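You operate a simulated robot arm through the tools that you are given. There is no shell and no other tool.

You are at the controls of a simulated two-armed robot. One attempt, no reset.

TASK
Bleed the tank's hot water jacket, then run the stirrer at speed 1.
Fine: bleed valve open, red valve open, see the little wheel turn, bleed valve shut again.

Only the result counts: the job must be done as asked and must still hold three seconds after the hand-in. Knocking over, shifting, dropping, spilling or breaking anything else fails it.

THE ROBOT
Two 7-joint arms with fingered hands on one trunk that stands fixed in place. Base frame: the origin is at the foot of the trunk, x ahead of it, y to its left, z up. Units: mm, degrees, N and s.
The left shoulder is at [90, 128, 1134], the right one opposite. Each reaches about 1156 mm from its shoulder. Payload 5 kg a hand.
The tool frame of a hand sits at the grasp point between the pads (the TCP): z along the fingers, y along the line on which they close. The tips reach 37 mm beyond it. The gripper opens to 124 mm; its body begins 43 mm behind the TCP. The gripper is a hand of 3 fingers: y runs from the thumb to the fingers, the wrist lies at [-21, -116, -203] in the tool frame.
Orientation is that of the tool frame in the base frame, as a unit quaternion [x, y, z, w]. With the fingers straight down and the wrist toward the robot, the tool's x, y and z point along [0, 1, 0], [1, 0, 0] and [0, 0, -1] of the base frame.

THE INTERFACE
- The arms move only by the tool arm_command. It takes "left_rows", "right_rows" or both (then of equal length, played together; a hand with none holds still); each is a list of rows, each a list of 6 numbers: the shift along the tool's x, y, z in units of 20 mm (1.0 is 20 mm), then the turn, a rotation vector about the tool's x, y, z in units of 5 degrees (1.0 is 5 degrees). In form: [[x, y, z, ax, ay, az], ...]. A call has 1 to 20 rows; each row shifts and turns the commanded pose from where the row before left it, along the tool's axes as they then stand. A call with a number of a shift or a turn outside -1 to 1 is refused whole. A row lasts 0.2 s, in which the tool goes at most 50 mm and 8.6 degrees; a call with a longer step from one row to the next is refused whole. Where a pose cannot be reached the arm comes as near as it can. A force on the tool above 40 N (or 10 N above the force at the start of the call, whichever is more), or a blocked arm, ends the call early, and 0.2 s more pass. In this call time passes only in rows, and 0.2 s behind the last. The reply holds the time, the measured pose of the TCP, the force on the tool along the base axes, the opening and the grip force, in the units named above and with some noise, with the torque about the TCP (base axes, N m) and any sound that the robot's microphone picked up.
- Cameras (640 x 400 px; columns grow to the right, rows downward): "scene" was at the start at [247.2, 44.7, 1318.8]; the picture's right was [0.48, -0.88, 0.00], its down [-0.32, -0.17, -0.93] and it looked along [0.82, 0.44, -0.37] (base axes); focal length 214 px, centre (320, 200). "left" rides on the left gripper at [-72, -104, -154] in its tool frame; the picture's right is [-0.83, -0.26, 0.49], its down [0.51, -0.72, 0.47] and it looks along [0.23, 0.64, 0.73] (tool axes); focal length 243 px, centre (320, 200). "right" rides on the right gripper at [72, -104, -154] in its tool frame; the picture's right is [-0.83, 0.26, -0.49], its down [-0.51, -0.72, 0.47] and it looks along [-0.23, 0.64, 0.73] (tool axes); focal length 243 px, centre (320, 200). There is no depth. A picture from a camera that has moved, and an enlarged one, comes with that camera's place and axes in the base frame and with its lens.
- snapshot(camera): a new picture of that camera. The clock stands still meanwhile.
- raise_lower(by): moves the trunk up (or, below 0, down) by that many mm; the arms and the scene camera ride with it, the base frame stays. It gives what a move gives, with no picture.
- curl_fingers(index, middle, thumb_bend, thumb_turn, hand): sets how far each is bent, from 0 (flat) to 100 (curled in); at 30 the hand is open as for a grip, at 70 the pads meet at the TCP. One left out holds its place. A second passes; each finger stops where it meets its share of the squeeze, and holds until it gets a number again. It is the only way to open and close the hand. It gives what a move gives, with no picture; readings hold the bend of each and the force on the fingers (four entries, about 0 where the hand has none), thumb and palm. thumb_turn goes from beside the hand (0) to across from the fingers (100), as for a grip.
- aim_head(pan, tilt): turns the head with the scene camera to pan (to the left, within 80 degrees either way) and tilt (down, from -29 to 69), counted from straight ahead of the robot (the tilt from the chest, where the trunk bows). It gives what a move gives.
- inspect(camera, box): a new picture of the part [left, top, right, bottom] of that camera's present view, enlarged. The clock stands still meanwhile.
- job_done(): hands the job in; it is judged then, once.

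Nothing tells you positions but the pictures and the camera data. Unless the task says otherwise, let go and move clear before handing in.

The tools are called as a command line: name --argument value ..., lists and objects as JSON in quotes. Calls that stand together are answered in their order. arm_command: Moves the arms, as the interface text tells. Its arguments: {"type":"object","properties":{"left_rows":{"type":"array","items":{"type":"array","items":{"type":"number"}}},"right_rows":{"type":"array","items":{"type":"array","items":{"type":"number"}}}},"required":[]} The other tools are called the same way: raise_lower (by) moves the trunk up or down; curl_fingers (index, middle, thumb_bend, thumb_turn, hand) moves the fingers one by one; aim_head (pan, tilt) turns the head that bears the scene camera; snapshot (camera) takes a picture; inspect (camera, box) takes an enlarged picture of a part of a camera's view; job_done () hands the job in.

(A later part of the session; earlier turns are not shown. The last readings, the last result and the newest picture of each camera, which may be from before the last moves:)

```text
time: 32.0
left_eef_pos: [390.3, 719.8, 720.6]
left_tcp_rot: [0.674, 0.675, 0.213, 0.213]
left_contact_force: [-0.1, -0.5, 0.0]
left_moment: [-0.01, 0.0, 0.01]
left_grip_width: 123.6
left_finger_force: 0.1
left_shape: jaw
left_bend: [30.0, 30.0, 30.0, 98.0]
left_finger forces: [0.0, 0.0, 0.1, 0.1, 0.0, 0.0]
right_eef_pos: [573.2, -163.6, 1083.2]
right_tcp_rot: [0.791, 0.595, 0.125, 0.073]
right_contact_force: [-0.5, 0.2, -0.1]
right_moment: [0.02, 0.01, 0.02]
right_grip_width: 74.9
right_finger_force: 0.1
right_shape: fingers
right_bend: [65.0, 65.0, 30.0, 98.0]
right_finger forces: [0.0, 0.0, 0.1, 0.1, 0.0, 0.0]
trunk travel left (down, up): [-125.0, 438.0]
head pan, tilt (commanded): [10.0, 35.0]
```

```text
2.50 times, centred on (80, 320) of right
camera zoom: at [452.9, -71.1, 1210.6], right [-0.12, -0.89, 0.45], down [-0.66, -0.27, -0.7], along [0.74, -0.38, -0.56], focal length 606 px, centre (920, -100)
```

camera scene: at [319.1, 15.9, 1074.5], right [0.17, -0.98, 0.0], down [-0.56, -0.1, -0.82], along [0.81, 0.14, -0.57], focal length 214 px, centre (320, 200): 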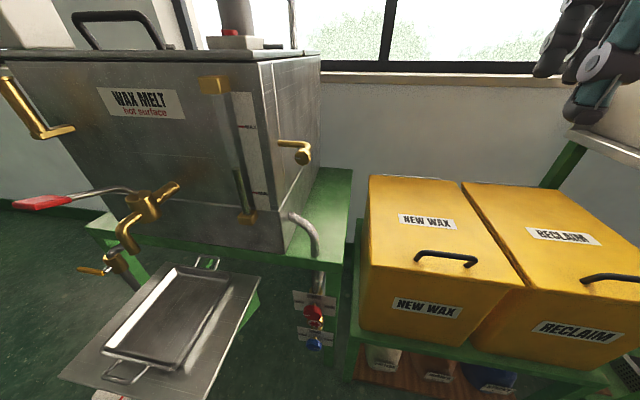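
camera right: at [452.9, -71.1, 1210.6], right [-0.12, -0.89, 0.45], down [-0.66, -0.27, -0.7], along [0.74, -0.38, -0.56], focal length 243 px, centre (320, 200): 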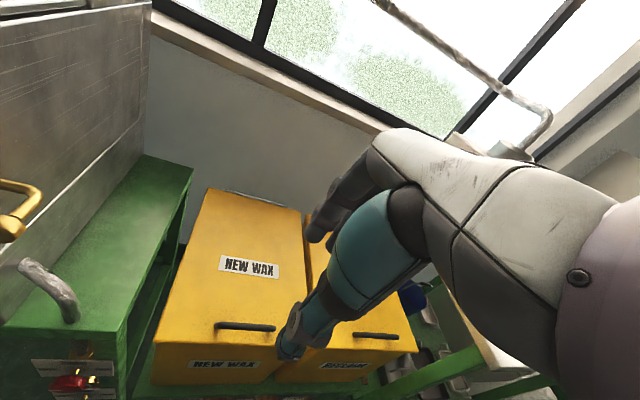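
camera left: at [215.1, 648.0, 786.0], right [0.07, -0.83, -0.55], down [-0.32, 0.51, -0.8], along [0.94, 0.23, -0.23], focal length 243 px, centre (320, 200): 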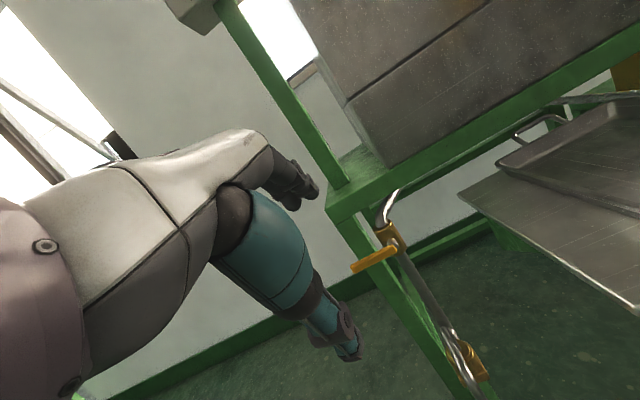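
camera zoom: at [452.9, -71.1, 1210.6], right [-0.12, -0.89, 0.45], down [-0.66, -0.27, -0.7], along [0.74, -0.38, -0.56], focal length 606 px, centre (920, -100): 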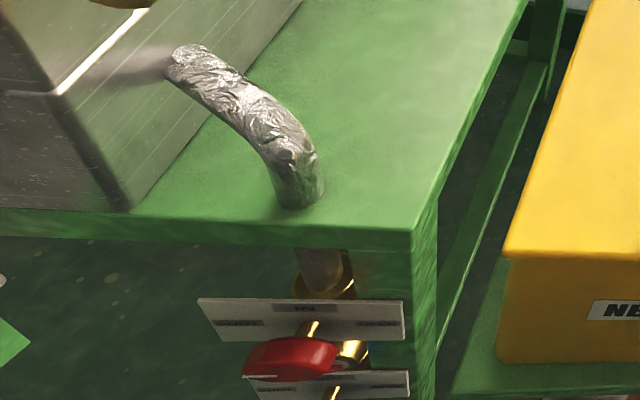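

The brass cock on the jacket side has a turning knob whose pointer stands at the left, the same convention as SHUT on the labelled red valve, so I take it as the high-point bleed valve (shut now). I'll raise the trunk back to a comfortable height to work on it with the right hand.

raise_lower --by 200

snapshot --camera "scene"

snapshot --camera "right"

snapshot --camera "left"

```text
time: 34.2
left_eef_pos: [388.9, 719.4, 920.7]
left_tcp_rot: [0.674, 0.674, 0.213, 0.213]
left_contact_force: [0.1, -0.3, 0.1]
left_moment: [0.01, -0.03, 0.0]
left_grip_width: 123.7
left_finger_force: 0.3
left_shape: jaw
left_bend: [30.0, 30.0, 30.0, 98.0]
left_finger forces: [0.1, 0.0, 0.0, 0.0, 0.0, 0.0]
right_eef_pos: [572.9, -165.8, 1283.1]
right_tcp_rot: [0.791, 0.595, 0.124, 0.073]
right_contact_force: [0.7, 0.3, 0.2]
right_moment: [-0.01, 0.02, 0.0]
right_grip_width: 75.0
right_finger_force: 0.2
right_shape: fingers
right_bend: [65.0, 65.0, 30.0, 98.0]
right_finger forces: [0.0, 0.0, 0.0, 0.0, 0.0, 0.1]
trunk travel left (down, up): [-325.0, 238.0]
head pan, tilt (commanded): [10.0, 35.0]
```

```text
taken
camera scene: at [252.4, 15.8, 1297.3], right [0.17, -0.98, 0.0], down [-0.56, -0.1, -0.82], along [0.81, 0.14, -0.57], focal length 214 px, centre (320, 200)
```

scene: 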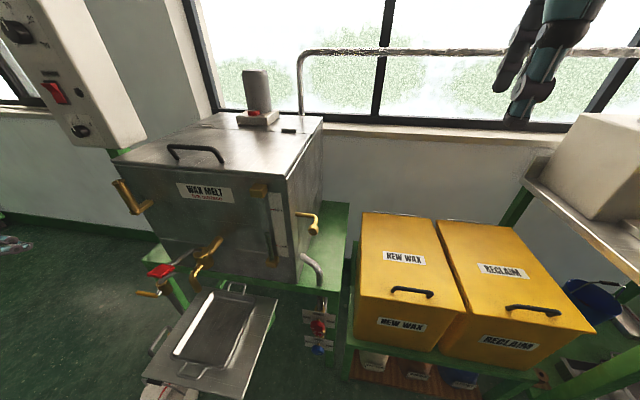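

```text
taken
camera right: at [453.1, -72.3, 1410.2], right [-0.12, -0.89, 0.45], down [-0.66, -0.27, -0.7], along [0.74, -0.38, -0.56], focal length 243 px, centre (320, 200)
```

right: 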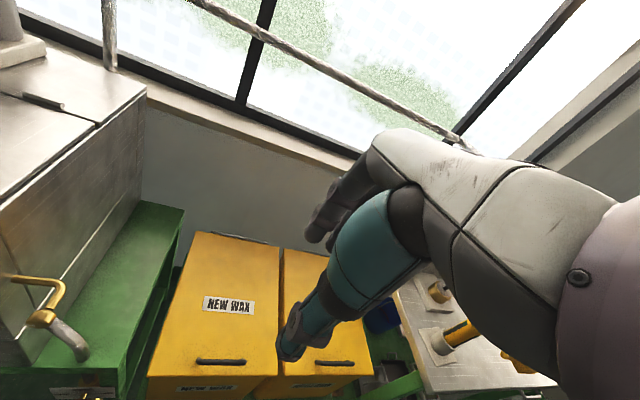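

```text
taken
camera left: at [215.1, 648.0, 985.8], right [0.07, -0.83, -0.55], down [-0.32, 0.51, -0.8], along [0.94, 0.23, -0.23], focal length 243 px, centre (320, 200)
```

left: 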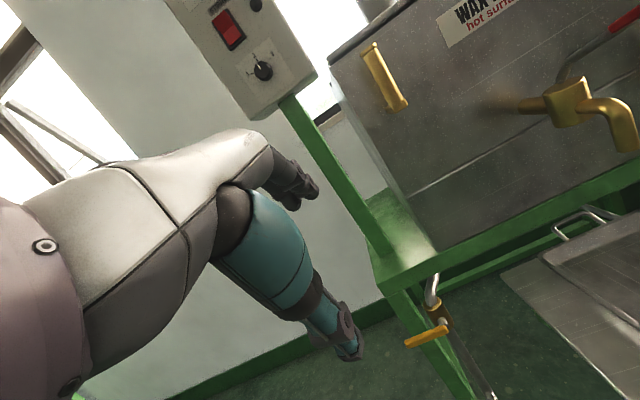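

The left camera sees the panel quite straight on now; I'll read the speed knob and rocker.

inspect --camera "left" --box '[230, 40, 300, 100]'

inspect --camera "left" --box '[195, 0, 265, 60]'

inspect --camera "scene" --box '[30, 60, 110, 150]'

```text
6.67 times, centred on (265, 70) of left
camera zoom: at [215.1, 648.0, 985.8], right [0.07, -0.83, -0.55], down [-0.32, 0.51, -0.8], along [0.94, 0.23, -0.23], focal length 1618 px, centre (687, 1067)
```

zoom: 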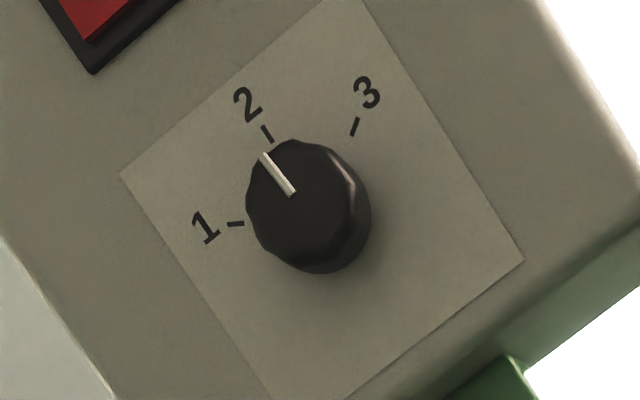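

```text
6.67 times, centred on (230, 30) of left
camera zoom: at [215.1, 648.0, 985.8], right [0.07, -0.83, -0.55], down [-0.32, 0.51, -0.8], along [0.94, 0.23, -0.23], focal length 1618 px, centre (920, 1333)
```

zoom: 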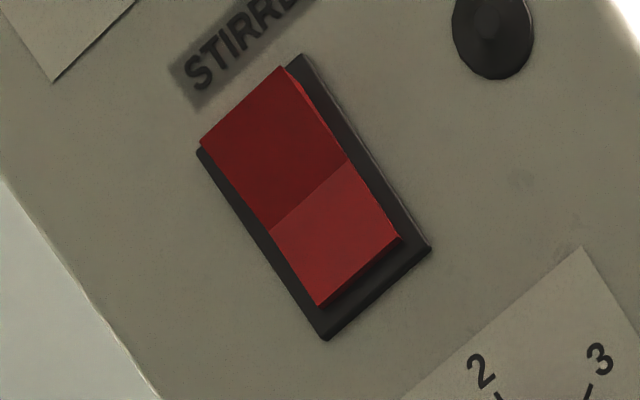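

```text
4.44 times, centred on (70, 105) of scene
camera zoom: at [252.4, 15.8, 1297.3], right [0.17, -0.98, 0.0], down [-0.56, -0.1, -0.82], along [0.81, 0.14, -0.57], focal length 953 px, centre (1431, 622)
```

zoom: 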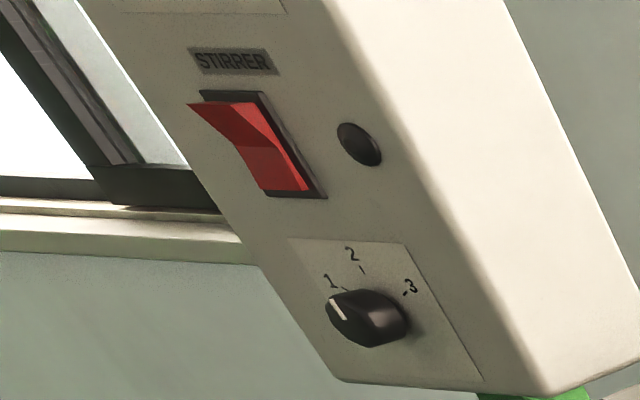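

The speed knob is on 2, so it needs turning one step left to 1; the rocker's lower half is pressed (off, lamp dark). Now I raise the trunk a little more so the right arm has room, and bring the right hand in front of and above the cock.

raise_lower --by 150

arm_command --right_rows '[[0.57, -0.39, 0.94, 0, 0, 0], [0.57, -0.39, 0.94, 0, 0, 0], [0.57, -0.39, 0.94, 0, 0, 0], [0.57, -0.39, 0.94, 0, 0, 0], [0.57, -0.39, 0.94, 0, 0, 0], [0.57, -0.39, 0.94, 0, 0, 0], [0.57, -0.39, 0.94, 0, 0, 0], [0.57, -0.39, 0.94, 0, 0, 0], [0.57, -0.39, 0.94, 0, 0, 0], [0.57, -0.39, 0.94, 0, 0, 0], [0.57, -0.39, 0.94, 0, 0, 0], [0.57, -0.39, 0.94, 0, 0, 0], [0.57, -0.39, 0.94, 0, 0, 0], [0.57, -0.39, 0.94, 0, 0, 0]]'

snapshot --camera "scene"

```text
time: 35.9
left_eef_pos: [388.8, 720.7, 1069.9]
left_tcp_rot: [0.675, 0.674, 0.211, 0.212]
left_contact_force: [0.4, 0.0, -0.2]
left_moment: [0.01, -0.02, -0.05]
left_grip_width: 123.6
left_finger_force: 0.1
left_shape: jaw
left_bend: [30.0, 30.0, 30.0, 98.0]
left_finger forces: [0.0, 0.0, 0.0, 0.1, 0.1, 0.1]
right_eef_pos: [573.5, -165.4, 1431.8]
right_tcp_rot: [0.791, 0.594, 0.125, 0.073]
right_contact_force: [0.5, -0.6, -0.4]
right_moment: [0.0, 0.02, -0.01]
right_grip_width: 74.8
right_finger_force: 0.2
right_shape: fingers
right_bend: [65.0, 65.0, 30.0, 98.0]
right_finger forces: [0.1, 0.0, 0.0, 0.0, 0.1, 0.0]
trunk travel left (down, up): [-475.0, 88.0]
head pan, tilt (commanded): [10.0, 35.0]
```

```text
time: 38.9
left_eef_pos: [389.4, 721.3, 1070.5]
left_tcp_rot: [0.675, 0.674, 0.212, 0.212]
left_contact_force: [0.6, 0.7, -0.8]
left_moment: [-0.03, -0.01, -0.02]
left_grip_width: 123.8
left_finger_force: 0.1
left_shape: jaw
left_bend: [30.0, 30.0, 30.0, 98.0]
left_finger forces: [0.0, 0.0, 0.0, 0.1, 0.1, 0.0]
right_eef_pos: [588.5, 27.9, 1167.7]
right_tcp_rot: [0.791, 0.594, 0.123, 0.073]
right_contact_force: [0.6, -0.5, -0.4]
right_moment: [0.03, 0.03, -0.01]
right_grip_width: 75.0
right_finger_force: 0.2
right_shape: fingers
right_bend: [65.0, 65.0, 30.0, 98.0]
right_finger forces: [0.0, 0.0, 0.1, 0.0, 0.0, 0.0]
trunk travel left (down, up): [-475.0, 88.0]
head pan, tilt (commanded): [10.0, 35.0]
```

```text
taken
camera scene: at [203.5, 16.6, 1460.6], right [0.17, -0.98, 0.0], down [-0.57, -0.1, -0.82], along [0.81, 0.14, -0.57], focal length 214 px, centre (320, 200)
```

scene: 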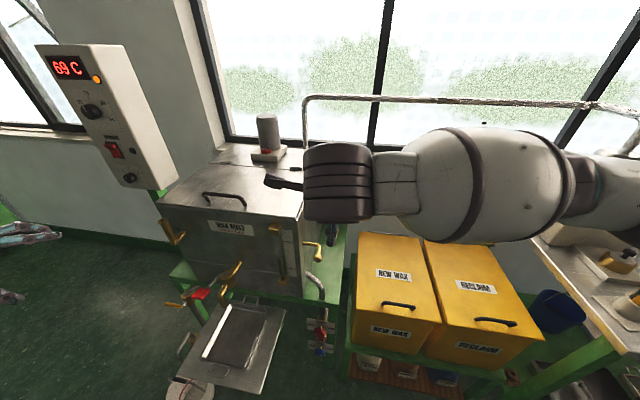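

Now I turn the right hand so its fingers point forward at the cock, with the wrist low and to the right.

arm_command --right_rows '[[0, 0, 0, -0.985, -0.273, -0.715], [0, 0, 0, -0.985, -0.273, -0.715], [0, 0, 0, -0.985, -0.273, -0.715], [0, 0, 0, -0.985, -0.273, -0.715], [0, 0, 0, -0.985, -0.273, -0.715], [0, 0, 0, -0.985, -0.273, -0.715], [0, 0, 0, -0.985, -0.273, -0.715], [0, 0, 0, -0.985, -0.273, -0.715], [0, 0, 0, -0.985, -0.273, -0.715], [0, 0, 0, -0.985, -0.273, -0.715], [0, 0, 0, -0.985, -0.273, -0.715], [0, 0, 0, -0.985, -0.273, -0.715], [0, 0, 0, -0.985, -0.273, -0.715], [0, 0, 0, -0.985, -0.273, -0.715], [0, 0, 0, -0.985, -0.273, -0.715]]'

snapshot --camera "scene"

snapshot --camera "right"

```text
time: 41.9
left_eef_pos: [388.0, 718.5, 1072.7]
left_tcp_rot: [0.673, 0.675, 0.215, 0.213]
left_contact_force: [-0.9, 0.6, -0.2]
left_moment: [0.02, 0.0, 0.0]
left_grip_width: 123.5
left_finger_force: 0.0
left_shape: jaw
left_bend: [30.0, 30.0, 30.0, 98.0]
left_finger forces: [0.0, 0.0, 0.0, 0.0, 0.0, 0.0]
right_eef_pos: [586.2, 40.1, 1222.1]
right_tcp_rot: [0.441, 0.645, 0.254, 0.569]
right_contact_force: [-0.7, 0.1, 0.6]
right_moment: [-0.01, 0.01, -0.02]
right_grip_width: 75.0
right_finger_force: 0.1
right_shape: fingers
right_bend: [65.0, 65.0, 30.0, 98.0]
right_finger forces: [0.0, 0.0, 0.0, 0.1, 0.0, 0.0]
right hand out of reach, approached as far as the arm can: row 11, 12, 13, 14
trunk travel left (down, up): [-475.0, 88.0]
head pan, tilt (commanded): [10.0, 35.0]
stopped in row 14 (right hand): the arm was blocked; the commanded pose is now the measured one
```

```text
taken
camera scene: at [204.5, 9.8, 1470.8], right [0.11, -0.99, 0.0], down [-0.49, -0.05, -0.87], along [0.87, 0.1, -0.49], focal length 214 px, centre (320, 200)
```

scene: 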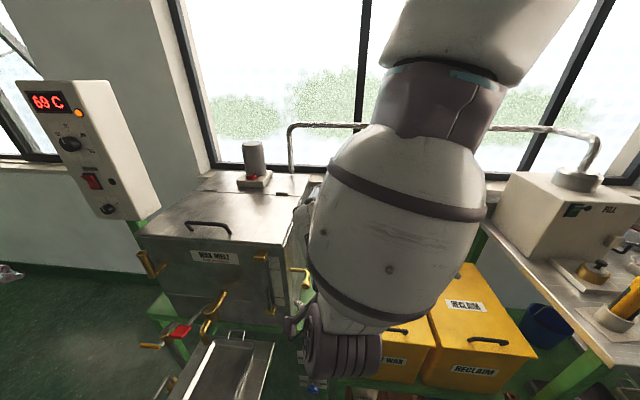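

```text
taken
camera right: at [413.7, 78.3, 1133.5], right [-0.43, -0.5, 0.75], down [0.23, -0.86, -0.45], along [0.87, -0.02, 0.49], focal length 243 px, centre (320, 200)
```

right: 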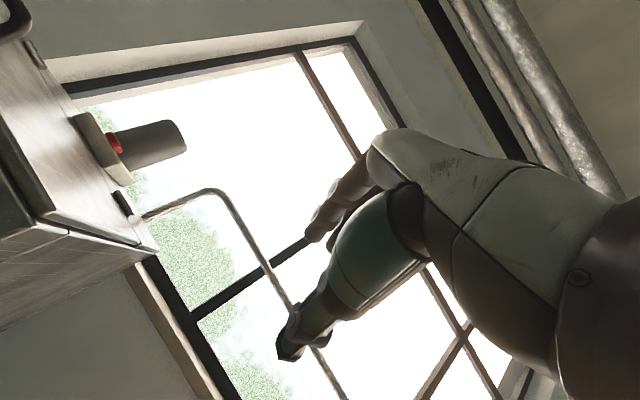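

The upper arm crowds the head in this posture, so I'll bring the hand down and forward, which lets the elbow drop, before finishing the turn.

arm_command --right_rows '[[0.68, -0.72, 0.23, 0, 0, 0], [0.68, -0.72, 0.23, 0, 0, 0], [0.68, -0.72, 0.23, 0, 0, 0], [0.68, -0.72, 0.23, 0, 0, 0], [0.68, -0.72, 0.23, 0, 0, 0], [0.68, -0.72, 0.23, 0, 0, 0], [0.68, -0.72, 0.23, 0, 0, 0], [0.68, -0.72, 0.23, 0, 0, 0]]'

snapshot --camera "scene"

snapshot --camera "right"

```text
time: 43.6
left_eef_pos: [389.5, 719.8, 1071.3]
left_tcp_rot: [0.674, 0.675, 0.213, 0.213]
left_contact_force: [-1.0, 0.6, 0.0]
left_moment: [-0.01, -0.03, 0.0]
left_grip_width: 123.8
left_finger_force: 0.1
left_shape: jaw
left_bend: [30.0, 30.0, 30.0, 98.0]
left_finger forces: [0.0, 0.1, 0.0, 0.1, 0.0, 0.0]
right_eef_pos: [632.1, 126.9, 1129.5]
right_tcp_rot: [0.439, 0.648, 0.255, 0.568]
right_contact_force: [-0.4, 0.8, -0.4]
right_moment: [-0.01, 0.02, -0.02]
right_grip_width: 75.0
right_finger_force: 0.0
right_shape: fingers
right_bend: [65.0, 65.0, 30.0, 98.0]
right_finger forces: [0.1, 0.0, 0.0, 0.0, 0.0, 0.0]
right hand out of reach, approached as far as the arm can: row 1, 2, 3, 4, 5, 6, 7, 8
trunk travel left (down, up): [-475.0, 88.0]
head pan, tilt (commanded): [10.0, 35.0]
```

```text
taken
camera scene: at [203.6, 16.5, 1460.6], right [0.17, -0.98, 0.0], down [-0.57, -0.1, -0.82], along [0.81, 0.14, -0.57], focal length 214 px, centre (320, 200)
```

scene: 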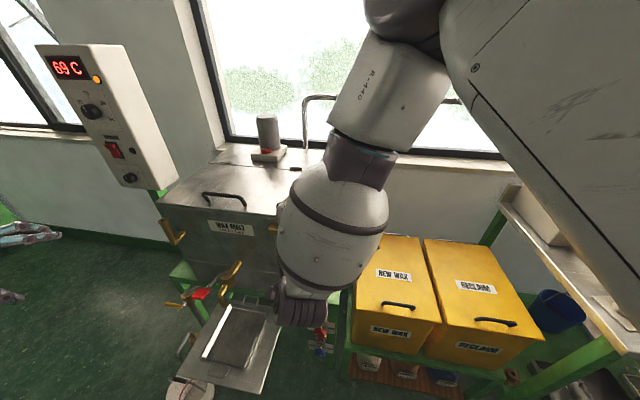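

```text
taken
camera right: at [458.8, 164.3, 1040.7], right [-0.42, -0.5, 0.75], down [0.23, -0.86, -0.44], along [0.87, -0.01, 0.48], focal length 243 px, centre (320, 200)
```

right: 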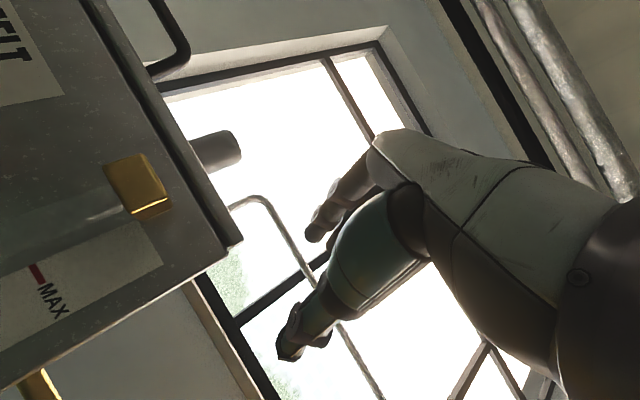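

The arm is folded too tightly there. I'll undo part of the turn, and then get lower where the arm is more stretched before turning the hand forward.

arm_command --right_rows '[[-0.5, -0.3, -0.3, 0.985, 0.273, 0.715], [-0.5, -0.3, -0.3, 0.985, 0.273, 0.715], [-0.5, -0.3, -0.3, 0.985, 0.273, 0.715], [-0.5, -0.3, -0.3, 0.985, 0.273, 0.715], [-0.5, -0.3, -0.3, 0.985, 0.273, 0.715], [-0.5, -0.3, -0.3, 0.985, 0.273, 0.715], [-0.5, -0.3, -0.3, 0.985, 0.273, 0.715], [-0.5, -0.3, -0.3, 0.985, 0.273, 0.715]]'

snapshot --camera "scene"

```text
time: 45.5
left_eef_pos: [389.1, 719.3, 1073.0]
left_tcp_rot: [0.675, 0.674, 0.213, 0.212]
left_contact_force: [0.7, -0.2, 0.3]
left_moment: [0.0, 0.03, 0.01]
left_grip_width: 123.6
left_finger_force: 0.1
left_shape: jaw
left_bend: [30.0, 30.0, 30.0, 98.0]
left_finger forces: [0.0, 0.0, 0.0, 0.0, 0.1, 0.0]
right_eef_pos: [561.7, 48.8, 1140.4]
right_tcp_rot: [0.719, 0.618, 0.196, 0.248]
right_contact_force: [0.2, -0.6, -0.5]
right_moment: [0.02, 0.0, 0.03]
right_grip_width: 75.3
right_finger_force: 0.0
right_shape: fingers
right_bend: [65.0, 65.0, 30.0, 98.0]
right_finger forces: [0.0, 0.0, 0.0, 0.1, 0.1, 0.0]
trunk travel left (down, up): [-475.0, 88.0]
head pan, tilt (commanded): [10.0, 35.0]
```

```text
taken
camera scene: at [202.9, 14.2, 1460.7], right [0.17, -0.98, 0.0], down [-0.56, -0.1, -0.82], along [0.81, 0.14, -0.57], focal length 214 px, centre (320, 200)
```

scene: 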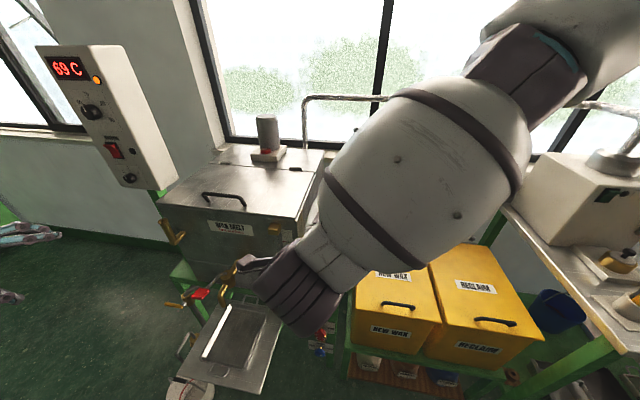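

The arm is comfortable in this posture. I'll go down about 180 mm in front of the cock while staying 60 mm short of it.

arm_command --right_rows '[[0.03, -0.61, 0.79, 0, 0, 0], [0.03, -0.61, 0.79, 0, 0, 0], [0.03, -0.61, 0.79, 0, 0, 0], [0.03, -0.61, 0.79, 0, 0, 0], [0.03, -0.61, 0.79, 0, 0, 0], [0.03, -0.61, 0.79, 0, 0, 0], [0.03, -0.61, 0.79, 0, 0, 0], [0.03, -0.61, 0.79, 0, 0, 0], [0.03, -0.61, 0.79, 0, 0, 0]]'

snapshot --camera "scene"

snapshot --camera "right"

```text
time: 47.5
left_eef_pos: [390.0, 720.0, 1071.0]
left_tcp_rot: [0.674, 0.674, 0.213, 0.213]
left_contact_force: [-0.4, 0.8, -0.7]
left_moment: [0.0, 0.01, -0.02]
left_grip_width: 123.7
left_finger_force: 0.1
left_shape: jaw
left_bend: [30.0, 30.0, 30.0, 98.0]
left_finger forces: [0.1, 0.0, 0.0, 0.0, 0.0, 0.0]
right_eef_pos: [559.8, 51.5, 959.3]
right_tcp_rot: [0.719, 0.618, 0.196, 0.25]
right_contact_force: [0.0, -0.3, -0.8]
right_moment: [0.02, 0.0, 0.01]
right_grip_width: 74.6
right_finger_force: 0.1
right_shape: fingers
right_bend: [65.0, 65.0, 30.0, 98.0]
right_finger forces: [0.1, 0.0, 0.1, 0.0, 0.0, 0.0]
trunk travel left (down, up): [-475.0, 88.0]
head pan, tilt (commanded): [10.0, 35.0]
```

```text
taken
camera scene: at [203.5, 16.3, 1460.6], right [0.17, -0.98, 0.0], down [-0.57, -0.1, -0.82], along [0.81, 0.14, -0.57], focal length 214 px, centre (320, 200)
```

scene: 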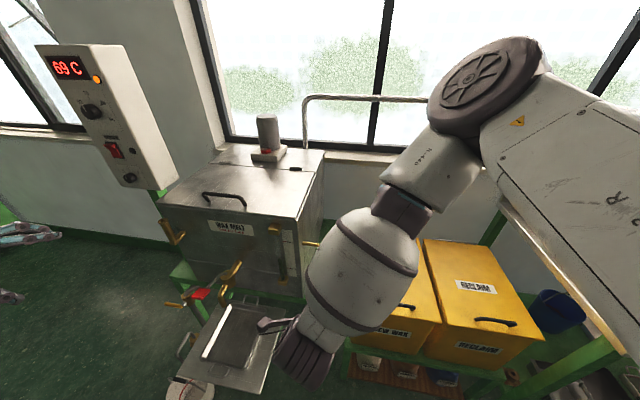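

```text
taken
camera right: at [398.7, 151.6, 1017.7], right [-0.21, -0.79, 0.57], down [-0.37, -0.48, -0.8], along [0.9, -0.39, -0.19], focal length 243 px, centre (320, 200)
```

right: 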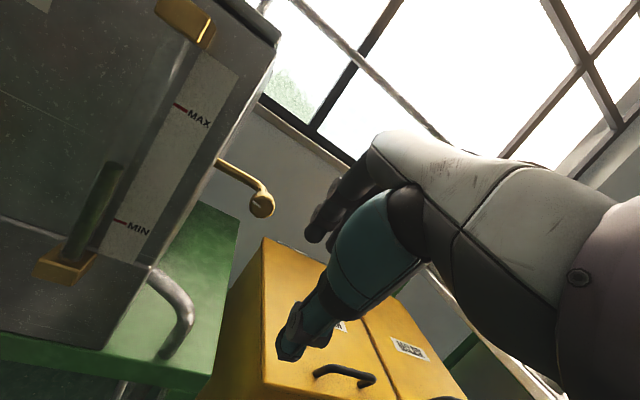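

Seen from the head, the elbow is up and the forearm hangs down, so a wrist-to-the-right posture suits it better. I'll turn the hand that way (fingers forward, wrist to the right) while standing off from the cock.

arm_command --right_rows '[[-0.16, -0.79, -0.59, 0, 0, 0], [0, 0, 0, -0.543, -0.382, -0.949], [0, 0, 0, -0.543, -0.382, -0.949], [0, 0, 0, -0.543, -0.382, -0.949], [0, 0, 0, -0.543, -0.382, -0.949], [0, 0, 0, -0.543, -0.382, -0.949], [0, 0, 0, -0.543, -0.382, -0.949], [0, 0, 0, -0.543, -0.382, -0.949], [0, 0, 0, -0.543, -0.382, -0.949], [0, 0, 0, -0.543, -0.382, -0.949]]'

snapshot --camera "scene"

snapshot --camera "right"

```text
time: 49.6
left_eef_pos: [388.2, 720.7, 1071.5]
left_tcp_rot: [0.675, 0.674, 0.213, 0.213]
left_contact_force: [0.2, 0.6, 0.2]
left_moment: [0.01, -0.02, -0.01]
left_grip_width: 123.8
left_finger_force: 0.0
left_shape: jaw
left_bend: [30.0, 30.0, 30.0, 98.0]
left_finger forces: [0.0, 0.1, 0.0, 0.0, 0.0, 0.0]
right_eef_pos: [551.1, 97.5, 1000.1]
right_tcp_rot: [0.4, 0.738, 0.107, 0.533]
right_contact_force: [0.5, -0.1, -0.2]
right_moment: [-0.01, 0.02, -0.02]
right_grip_width: 75.3
right_finger_force: 0.1
right_shape: fingers
right_bend: [65.0, 65.0, 30.0, 98.0]
right_finger forces: [0.0, 0.1, 0.0, 0.0, 0.0, 0.0]
right hand out of reach, approached as far as the arm can: row 6, 7, 8, 9, 10
trunk travel left (down, up): [-475.0, 88.0]
head pan, tilt (commanded): [10.0, 35.0]
```

```text
taken
camera scene: at [201.9, 17.1, 1460.9], right [0.17, -0.98, 0.0], down [-0.56, -0.1, -0.82], along [0.81, 0.14, -0.57], focal length 214 px, centre (320, 200)
```

scene: 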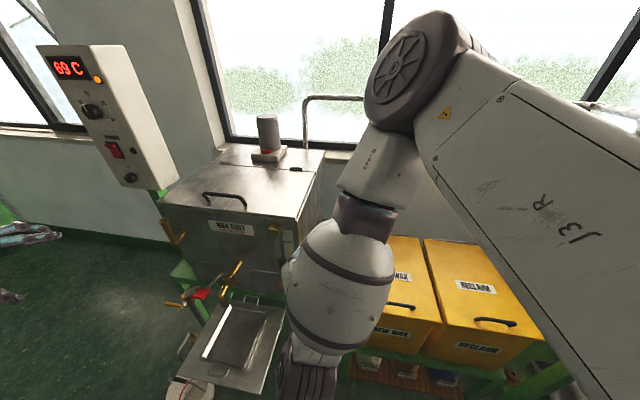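

```text
taken
camera right: at [361.4, 120.6, 951.0], right [-0.21, -0.28, 0.94], down [0.12, -0.96, -0.26], along [0.97, 0.06, 0.24], focal length 243 px, centre (320, 200)
```

right: 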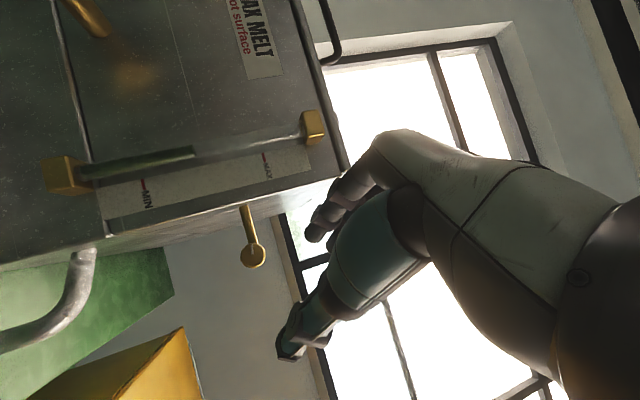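

The wrist is at its limit with this elbow; a better route is to point the fingers down with the wrist at the right, then pitch them forward. I'll do the first part now.

arm_command --right_rows '[[0, 0, 0, 0.18, 0.894, -0.67], [0, 0, 0, 0.18, 0.894, -0.67], [0, 0, 0, 0.18, 0.894, -0.67], [0, 0, 0, 0.18, 0.894, -0.67], [0, 0, 0, 0.18, 0.894, -0.67], [0, 0, 0, 0.18, 0.894, -0.67], [0, 0, 0, 0.18, 0.894, -0.67], [0, 0, 0, 0.18, 0.894, -0.67], [0, 0, 0, 0.18, 0.894, -0.67], [0, 0, 0, 0.18, 0.894, -0.67], [0, 0, 0, 0.18, 0.894, -0.67], [0, 0, 0, 0.18, 0.894, -0.67], [0, 0, 0, 0.18, 0.894, -0.67], [0, 0, 0, 0.18, 0.894, -0.67], [0, 0, 0, 0.18, 0.894, -0.67]]'

snapshot --camera "scene"

snapshot --camera "right"

```text
time: 51.1
left_eef_pos: [387.5, 720.0, 1072.6]
left_tcp_rot: [0.675, 0.674, 0.213, 0.213]
left_contact_force: [0.4, 0.2, -0.1]
left_moment: [0.01, -0.01, 0.03]
left_grip_width: 123.6
left_finger_force: 0.1
left_shape: jaw
left_bend: [30.0, 30.0, 30.0, 98.0]
left_finger forces: [0.0, 0.1, 0.1, 0.0, 0.0, 0.0]
right_eef_pos: [511.0, 122.1, 971.4]
right_tcp_rot: [0.341, 0.891, 0.053, 0.294]
right_contact_force: [-0.6, 0.2, 0.8]
right_moment: [0.03, 0.0, 0.01]
right_grip_width: 74.9
right_finger_force: 0.1
right_shape: fingers
right_bend: [65.0, 65.0, 30.0, 97.0]
right_finger forces: [0.0, 0.1, 0.1, 0.0, 0.1, 0.0]
right hand out of reach, approached as far as the arm can: row 1, 2, 3, 4, 5, 6, 7
trunk travel left (down, up): [-475.0, 88.0]
head pan, tilt (commanded): [10.0, 35.0]
stopped in row 7 (right hand): the arm was blocked; the commanded pose is now the measured one
```

```text
taken
camera scene: at [205.2, 10.0, 1470.7], right [0.1, -0.99, 0.0], down [-0.49, -0.05, -0.87], along [0.87, 0.09, -0.49], focal length 214 px, centre (320, 200)
```

scene: 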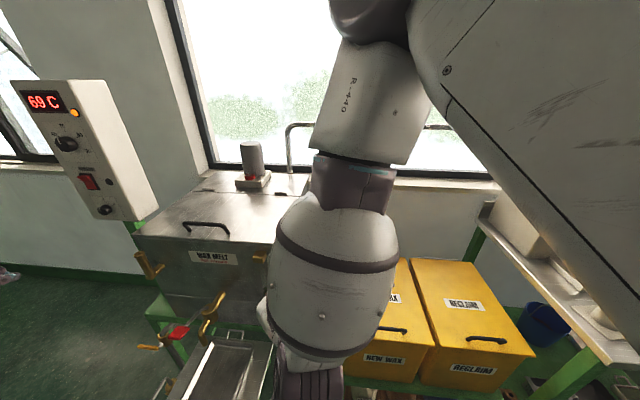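

```text
taken
camera right: at [322.9, 104.6, 1030.6], right [0.37, -0.28, 0.89], down [0.15, -0.92, -0.35], along [0.92, 0.26, -0.3], focal length 243 px, centre (320, 200)
```

right: 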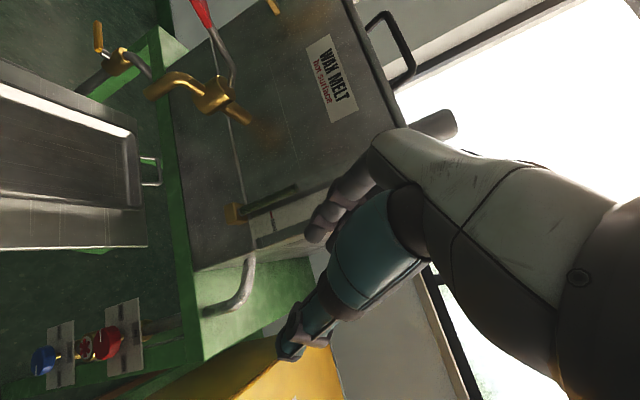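

The upper arm touched the head again because the hand was so close in. I'll take the hand outward above the yellow boxes, where the arm can stretch, and finish the re-orientation there.

arm_command --right_rows '[[-0.905, -0.208, 0.0, 0, 0, 0], [-0.905, -0.208, 0.0, 0, 0, 0], [-0.905, -0.208, 0.0, 0, 0, 0], [-0.905, -0.208, 0.0, 0, 0, 0], [-0.905, -0.208, 0.0, 0, 0, 0], [-0.905, -0.208, 0.0, 0, 0, 0], [-0.905, -0.208, 0.0, 0, 0, 0], [-0.905, -0.208, 0.0, 0, 0, 0], [-0.905, -0.208, 0.0, 0, 0, 0], [-0.905, -0.208, 0.0, 0, 0, 0], [-0.905, -0.208, 0.0, 0, 0, 0], [-0.905, -0.208, 0.0, 0, 0, 0], [-0.905, -0.208, 0.0, 0, 0, 0], [-0.905, -0.208, 0.0, 0, 0, 0], [-0.905, -0.208, 0.0, 0, 0, 0]]'

snapshot --camera "scene"

```text
time: 54.3
left_eef_pos: [390.3, 718.1, 1071.4]
left_tcp_rot: [0.675, 0.674, 0.214, 0.211]
left_contact_force: [-0.7, -0.4, 0.6]
left_moment: [0.04, 0.03, 0.03]
left_grip_width: 123.6
left_finger_force: 0.0
left_shape: jaw
left_bend: [30.0, 30.0, 30.0, 98.0]
left_finger forces: [0.1, 0.0, 0.0, 0.0, 0.0, 0.0]
right_eef_pos: [601.0, 9.2, 1125.6]
right_tcp_rot: [0.339, 0.891, 0.054, 0.297]
right_contact_force: [0.6, -0.1, -0.1]
right_moment: [0.03, 0.01, 0.02]
right_grip_width: 74.8
right_finger_force: 0.1
right_shape: fingers
right_bend: [65.0, 65.0, 30.0, 97.0]
right_finger forces: [0.1, 0.1, 0.0, 0.1, 0.0, 0.0]
right hand out of reach, approached as far as the arm can: row 1, 2, 3, 4, 5, 6, 7, 8, 9, 10, 11
trunk travel left (down, up): [-475.0, 88.0]
head pan, tilt (commanded): [10.0, 35.0]
```

```text
taken
camera scene: at [204.9, 11.9, 1460.4], right [0.17, -0.98, 0.0], down [-0.57, -0.1, -0.82], along [0.81, 0.14, -0.57], focal length 214 px, centre (320, 200)
```

scene: 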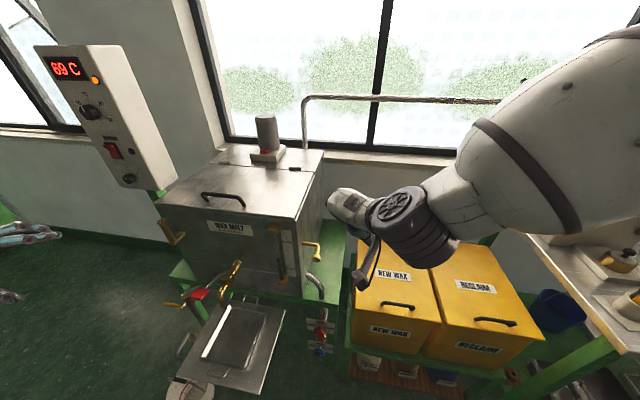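

The elbow has swung out to the right now, which is a much better posture. I'll go a little forward and then rotate to fingers-forward with the wrist on the right.

arm_command --right_rows '[[-0.81, 0.32, 0.6, 0, 0, 0], [-0.81, 0.32, 0.6, 0, 0, 0], [-0.81, 0.32, 0.6, 0, 0, 0], [0, 0, 0, -0.411, -0.852, -0.5625], [0, 0, 0, -0.411, -0.852, -0.5625], [0, 0, 0, -0.411, -0.852, -0.5625], [0, 0, 0, -0.411, -0.852, -0.5625], [0, 0, 0, -0.411, -0.852, -0.5625], [0, 0, 0, -0.411, -0.852, -0.5625], [0, 0, 0, -0.411, -0.852, -0.5625], [0, 0, 0, -0.411, -0.852, -0.5625], [0, 0, 0, -0.411, -0.852, -0.5625], [0, 0, 0, -0.411, -0.852, -0.5625], [0, 0, 0, -0.411, -0.852, -0.5625], [0, 0, 0, -0.411, -0.852, -0.5625]]'

snapshot --camera "scene"

snapshot --camera "right"

```text
time: 57.5
left_eef_pos: [389.2, 720.2, 1071.1]
left_tcp_rot: [0.674, 0.675, 0.212, 0.212]
left_contact_force: [-0.2, 0.0, 0.5]
left_moment: [0.0, -0.01, 0.01]
left_grip_width: 123.7
left_finger_force: 0.0
left_shape: jaw
left_bend: [30.0, 30.0, 30.0, 98.0]
left_finger forces: [0.1, 0.1, 0.0, 0.0, 0.0, 0.1]
right_eef_pos: [660.3, -8.3, 1127.5]
right_tcp_rot: [0.259, 0.871, 0.042, 0.416]
right_contact_force: [-0.6, 0.0, -0.4]
right_moment: [-0.01, 0.02, -0.03]
right_grip_width: 75.1
right_finger_force: 0.1
right_shape: fingers
right_bend: [65.0, 65.0, 30.0, 97.0]
right_finger forces: [0.0, 0.0, 0.1, 0.0, 0.0, 0.0]
right hand out of reach, approached as far as the arm can: row 7, 8, 9, 10, 11, 12, 13, 14, 15
trunk travel left (down, up): [-475.0, 88.0]
head pan, tilt (commanded): [10.0, 35.0]
```

```text
taken
camera scene: at [203.1, 16.0, 1460.7], right [0.17, -0.98, 0.0], down [-0.56, -0.1, -0.82], along [0.81, 0.14, -0.57], focal length 214 px, centre (320, 200)
```

scene: 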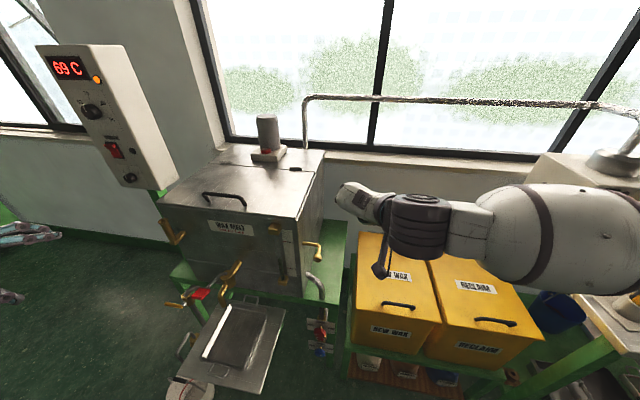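

```text
taken
camera right: at [465.3, -40.5, 1146.4], right [0.17, -0.11, 0.98], down [0.31, -0.94, -0.16], along [0.93, 0.33, -0.13], focal length 243 px, centre (320, 200)
```

right: 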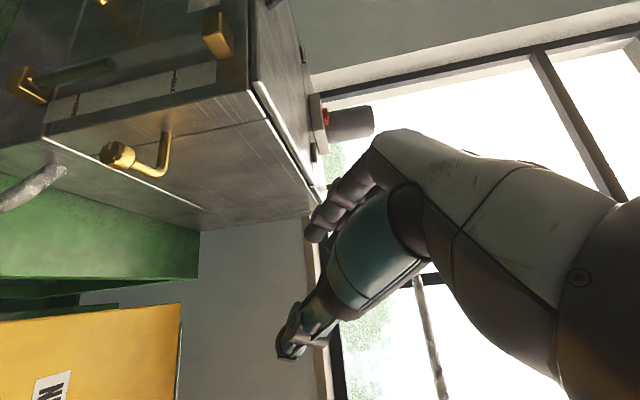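

Same limit, but the geometry says the wrist will be easier lower down, level with the cock. I'll descend to that level, still short of it, then resume the turn.

arm_command --right_rows '[[0.864, -0.287, 0.225, 0, 0, 0], [0.864, -0.287, 0.225, 0, 0, 0], [0.864, -0.287, 0.225, 0, 0, 0], [0.864, -0.287, 0.225, 0, 0, 0], [0.864, -0.287, 0.225, 0, 0, 0], [0.864, -0.287, 0.225, 0, 0, 0], [0.864, -0.287, 0.225, 0, 0, 0], [0.864, -0.287, 0.225, 0, 0, 0], [0.864, -0.287, 0.225, 0, 0, 0], [0.864, -0.287, 0.225, 0, 0, 0]]'

snapshot --camera "scene"

```text
time: 59.7
left_eef_pos: [389.2, 720.5, 1071.4]
left_tcp_rot: [0.675, 0.674, 0.213, 0.212]
left_contact_force: [0.1, 0.1, -0.6]
left_moment: [-0.01, -0.03, 0.03]
left_grip_width: 123.5
left_finger_force: 0.0
left_shape: jaw
left_bend: [30.0, 30.0, 30.0, 98.0]
left_finger forces: [0.0, 0.1, 0.0, 0.1, 0.0, 0.0]
right_eef_pos: [652.2, -4.4, 1111.2]
right_tcp_rot: [0.257, 0.873, 0.042, 0.413]
right_contact_force: [1.2, -0.5, -0.2]
right_moment: [0.02, 0.04, 0.01]
right_grip_width: 75.0
right_finger_force: 0.1
right_shape: fingers
right_bend: [65.0, 65.0, 30.0, 97.0]
right_finger forces: [0.1, 0.0, 0.0, 0.0, 0.1, 0.0]
right hand out of reach, approached as far as the arm can: row 2, 3, 4, 5, 6, 7, 8, 9, 10
trunk travel left (down, up): [-475.0, 88.0]
head pan, tilt (commanded): [10.0, 35.0]
```

```text
taken
camera scene: at [202.9, 15.7, 1460.7], right [0.17, -0.98, 0.0], down [-0.56, -0.1, -0.82], along [0.81, 0.14, -0.57], focal length 214 px, centre (320, 200)
```

scene: 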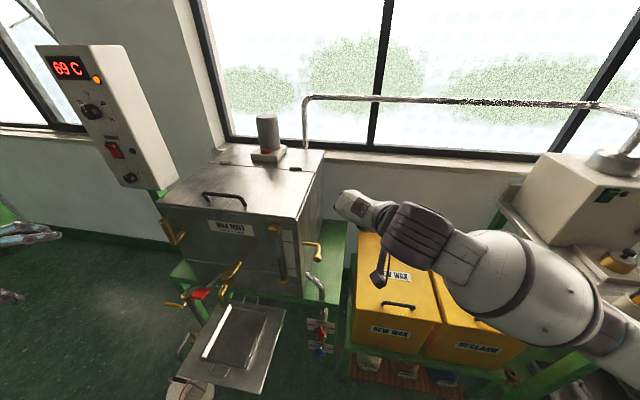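

The elbow is dropping while the arm tries to follow. I'll give it a few empty rows to see whether it converges towards the commanded pose.

arm_command --right_rows '[[0, 0, 0, 0, 0, 0], [0, 0, 0, 0, 0, 0], [0, 0, 0, 0, 0, 0], [0, 0, 0, 0, 0, 0], [0, 0, 0, 0, 0, 0]]'

snapshot --camera "scene"

```text
time: 60.9
left_eef_pos: [390.2, 719.5, 1070.8]
left_tcp_rot: [0.674, 0.675, 0.213, 0.213]
left_contact_force: [0.3, 0.3, -0.5]
left_moment: [-0.01, 0.0, 0.0]
left_grip_width: 123.9
left_finger_force: 0.1
left_shape: jaw
left_bend: [30.0, 30.0, 30.0, 98.0]
left_finger forces: [0.0, 0.1, 0.0, 0.0, 0.0, 0.0]
right_eef_pos: [651.8, -5.2, 1110.3]
right_tcp_rot: [0.258, 0.873, 0.042, 0.413]
right_contact_force: [-0.3, -0.1, 0.5]
right_moment: [-0.02, -0.01, 0.02]
right_grip_width: 74.9
right_finger_force: 0.1
right_shape: fingers
right_bend: [65.0, 65.0, 30.0, 97.0]
right_finger forces: [0.1, 0.0, 0.0, 0.1, 0.0, 0.1]
trunk travel left (down, up): [-475.0, 88.0]
head pan, tilt (commanded): [10.0, 35.0]
```

```text
taken
camera scene: at [203.0, 15.7, 1460.7], right [0.17, -0.98, 0.0], down [-0.56, -0.1, -0.82], along [0.81, 0.14, -0.57], focal length 214 px, centre (320, 200)
```

scene: 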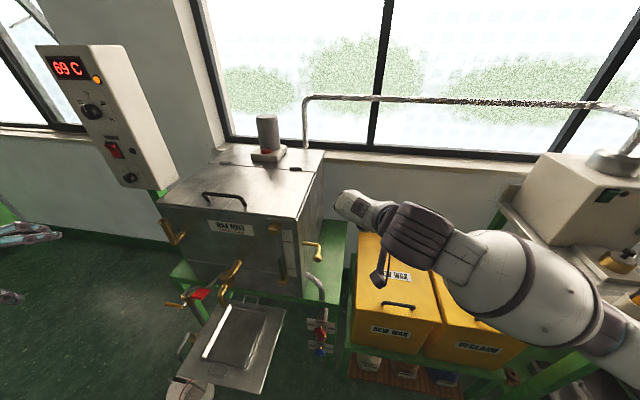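

arm_command --right_rows '[[0, 0, 0, -0.4, -0.845, -0.56], [0, 0, 0, -0.4, -0.845, -0.56], [0, 0, 0, -0.4, -0.845, -0.56], [0, 0, 0, -0.4, -0.845, -0.56], [0, 0, 0, -0.4, -0.845, -0.56], [0, 0, 0, -0.4, -0.845, -0.56], [0, 0, 0, -0.4, -0.845, -0.56], [0, 0, 0, -0.4, -0.845, -0.56], [0, 0, 0, -0.4, -0.845, -0.56]]'

snapshot --camera "scene"

```text
time: 62.9
left_eef_pos: [387.8, 719.9, 1071.6]
left_tcp_rot: [0.674, 0.674, 0.213, 0.213]
left_contact_force: [-0.9, -0.1, -0.1]
left_moment: [0.0, 0.0, 0.0]
left_grip_width: 123.7
left_finger_force: 0.0
left_shape: jaw
left_bend: [30.0, 30.0, 30.0, 98.0]
left_finger forces: [0.0, 0.0, 0.1, 0.0, 0.1, 0.0]
right_eef_pos: [652.4, -6.3, 1112.0]
right_tcp_rot: [0.258, 0.872, 0.04, 0.414]
right_contact_force: [0.0, 0.6, -0.4]
right_moment: [-0.01, 0.03, 0.01]
right_grip_width: 75.2
right_finger_force: 0.0
right_shape: fingers
right_bend: [65.0, 65.0, 30.0, 97.0]
right_finger forces: [0.0, 0.0, 0.0, 0.0, 0.1, 0.0]
right hand out of reach, approached as far as the arm can: row 1, 2, 3, 4, 5, 6, 7, 8, 9
trunk travel left (down, up): [-475.0, 88.0]
head pan, tilt (commanded): [10.0, 35.0]
```

```text
taken
camera scene: at [202.9, 15.8, 1460.7], right [0.17, -0.98, 0.0], down [-0.56, -0.1, -0.82], along [0.81, 0.14, -0.57], focal length 214 px, centre (320, 200)
```

scene: 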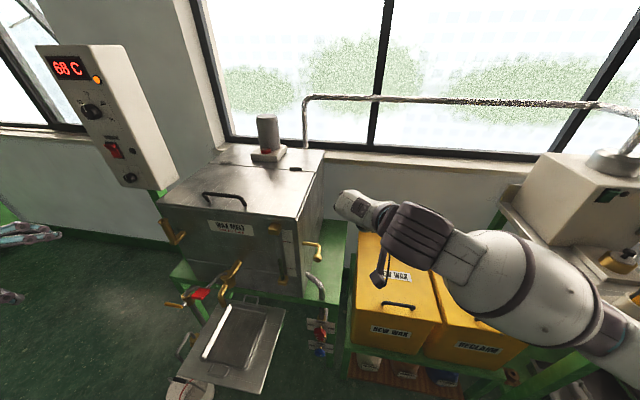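

That wrist joint is at its end stop in this direction. With the elbow now low on the right, I'll try the other roll (wrist lower-right) from here.

arm_command --right_rows '[[0, 0, 0, -0.78, -0.7, 0.446], [0, 0, 0, -0.78, -0.7, 0.446], [0, 0, 0, -0.78, -0.7, 0.446], [0, 0, 0, -0.78, -0.7, 0.446], [0, 0, 0, -0.78, -0.7, 0.446], [0, 0, 0, -0.78, -0.7, 0.446], [0, 0, 0, -0.78, -0.7, 0.446], [0, 0, 0, -0.78, -0.7, 0.446]]'

snapshot --camera "scene"

```text
time: 64.7
left_eef_pos: [389.1, 720.2, 1070.3]
left_tcp_rot: [0.674, 0.674, 0.213, 0.213]
left_contact_force: [-0.3, 0.9, -0.2]
left_moment: [0.0, 0.02, -0.01]
left_grip_width: 123.7
left_finger_force: 0.0
left_shape: jaw
left_bend: [30.0, 30.0, 30.0, 98.0]
left_finger forces: [0.1, 0.1, 0.0, 0.0, 0.0, 0.0]
right_eef_pos: [653.4, -6.4, 1110.7]
right_tcp_rot: [0.257, 0.873, 0.041, 0.413]
right_contact_force: [-0.4, 0.2, -0.4]
right_moment: [0.01, -0.03, 0.01]
right_grip_width: 75.0
right_finger_force: 0.0
right_shape: fingers
right_bend: [65.0, 65.0, 30.0, 97.0]
right_finger forces: [0.1, 0.1, 0.1, 0.1, 0.0, 0.0]
right hand out of reach, approached as far as the arm can: row 1, 2, 3, 4, 5, 6, 7, 8
trunk travel left (down, up): [-475.0, 88.0]
head pan, tilt (commanded): [10.0, 35.0]
```

```text
taken
camera scene: at [202.9, 15.8, 1460.7], right [0.17, -0.98, 0.0], down [-0.56, -0.1, -0.82], along [0.81, 0.14, -0.57], focal length 214 px, centre (320, 200)
```

scene: 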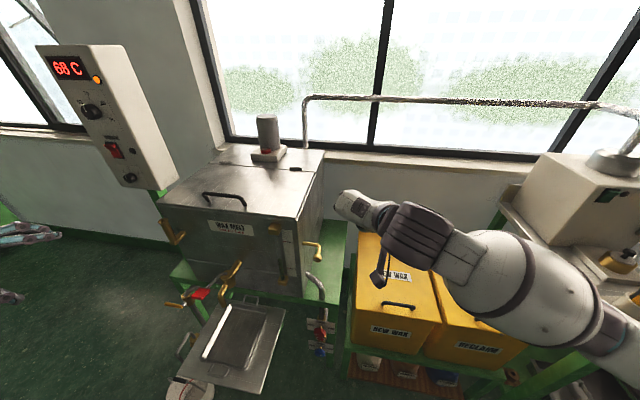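

I'll keep asking for the same downward move, since that made the elbow swing lower last time.

arm_command --right_rows '[[0.864, -0.287, 0.225, 0, 0, 0], [0.864, -0.287, 0.225, 0, 0, 0], [0.864, -0.287, 0.225, 0, 0, 0], [0.864, -0.287, 0.225, 0, 0, 0], [0.864, -0.287, 0.225, 0, 0, 0], [0.864, -0.287, 0.225, 0, 0, 0], [0.864, -0.287, 0.225, 0, 0, 0], [0.864, -0.287, 0.225, 0, 0, 0], [0.864, -0.287, 0.225, 0, 0, 0], [0.864, -0.287, 0.225, 0, 0, 0]]'

snapshot --camera "scene"

```text
time: 66.9
left_eef_pos: [389.2, 720.1, 1071.4]
left_tcp_rot: [0.675, 0.674, 0.213, 0.213]
left_contact_force: [0.1, -0.3, -0.3]
left_moment: [0.01, 0.0, -0.03]
left_grip_width: 123.9
left_finger_force: 0.1
left_shape: jaw
left_bend: [30.0, 30.0, 30.0, 98.0]
left_finger forces: [0.0, 0.1, 0.0, 0.1, 0.0, 0.1]
right_eef_pos: [652.6, -5.9, 1112.0]
right_tcp_rot: [0.257, 0.873, 0.04, 0.413]
right_contact_force: [-0.3, -0.2, -0.1]
right_moment: [-0.01, 0.01, -0.01]
right_grip_width: 75.0
right_finger_force: 0.0
right_shape: fingers
right_bend: [65.0, 65.0, 30.0, 97.0]
right_finger forces: [0.0, 0.0, 0.0, 0.0, 0.1, 0.0]
right hand out of reach, approached as far as the arm can: row 1, 2, 3, 4, 5, 6, 7, 8, 9, 10
trunk travel left (down, up): [-475.0, 88.0]
head pan, tilt (commanded): [10.0, 35.0]
```

```text
taken
camera scene: at [202.9, 15.8, 1460.7], right [0.17, -0.98, 0.0], down [-0.56, -0.1, -0.82], along [0.81, 0.14, -0.57], focal length 214 px, centre (320, 200)
```

scene: 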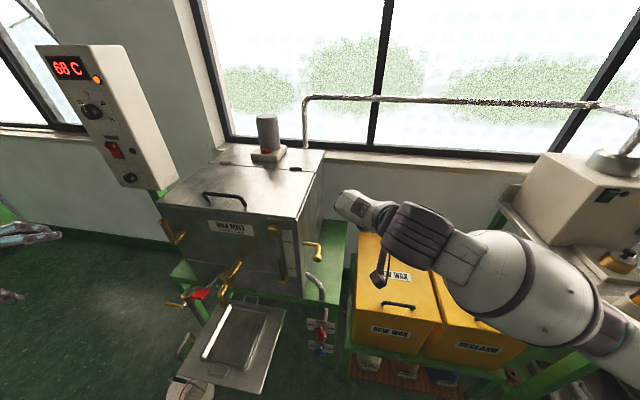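

I'll relax the wrist a bit off its stop, then descend with the elbow low, and retry the forward turn there.

arm_command --right_rows '[[0, 0, 0, 0.411, 0.852, 0.5625], [0, 0, 0, 0.411, 0.852, 0.5625], [0, 0, 0, 0.411, 0.852, 0.5625], [0, 0, 0, 0.411, 0.852, 0.5625], [0, 0, 0, 0.411, 0.852, 0.5625]]'

snapshot --camera "scene"

```text
time: 68.1
left_eef_pos: [389.3, 719.8, 1071.0]
left_tcp_rot: [0.675, 0.674, 0.213, 0.213]
left_contact_force: [-0.1, -0.2, -0.8]
left_moment: [0.0, 0.02, 0.0]
left_grip_width: 123.6
left_finger_force: 0.0
left_shape: jaw
left_bend: [30.0, 30.0, 30.0, 98.0]
left_finger forces: [0.0, 0.1, 0.0, 0.0, 0.0, 0.0]
right_eef_pos: [651.8, -8.1, 1111.3]
right_tcp_rot: [0.386, 0.896, 0.059, 0.212]
right_contact_force: [0.4, 0.2, -0.7]
right_moment: [0.02, -0.03, 0.0]
right_grip_width: 75.0
right_finger_force: 0.0
right_shape: fingers
right_bend: [65.0, 65.0, 30.0, 97.0]
right_finger forces: [0.0, 0.1, 0.0, 0.0, 0.0, 0.1]
trunk travel left (down, up): [-475.0, 88.0]
head pan, tilt (commanded): [10.0, 35.0]
```

```text
taken
camera scene: at [203.1, 15.8, 1460.7], right [0.17, -0.98, 0.0], down [-0.56, -0.1, -0.82], along [0.81, 0.14, -0.57], focal length 214 px, centre (320, 200)
```

scene: 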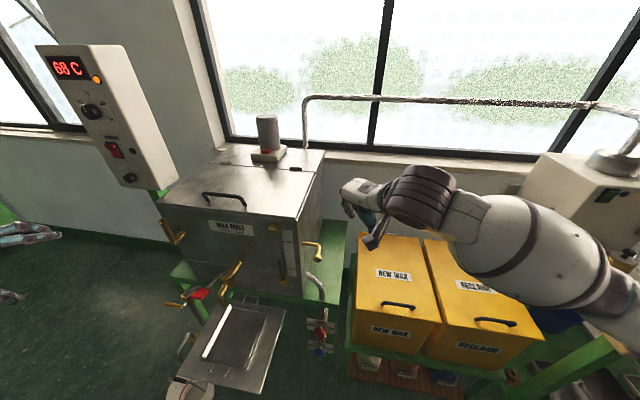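

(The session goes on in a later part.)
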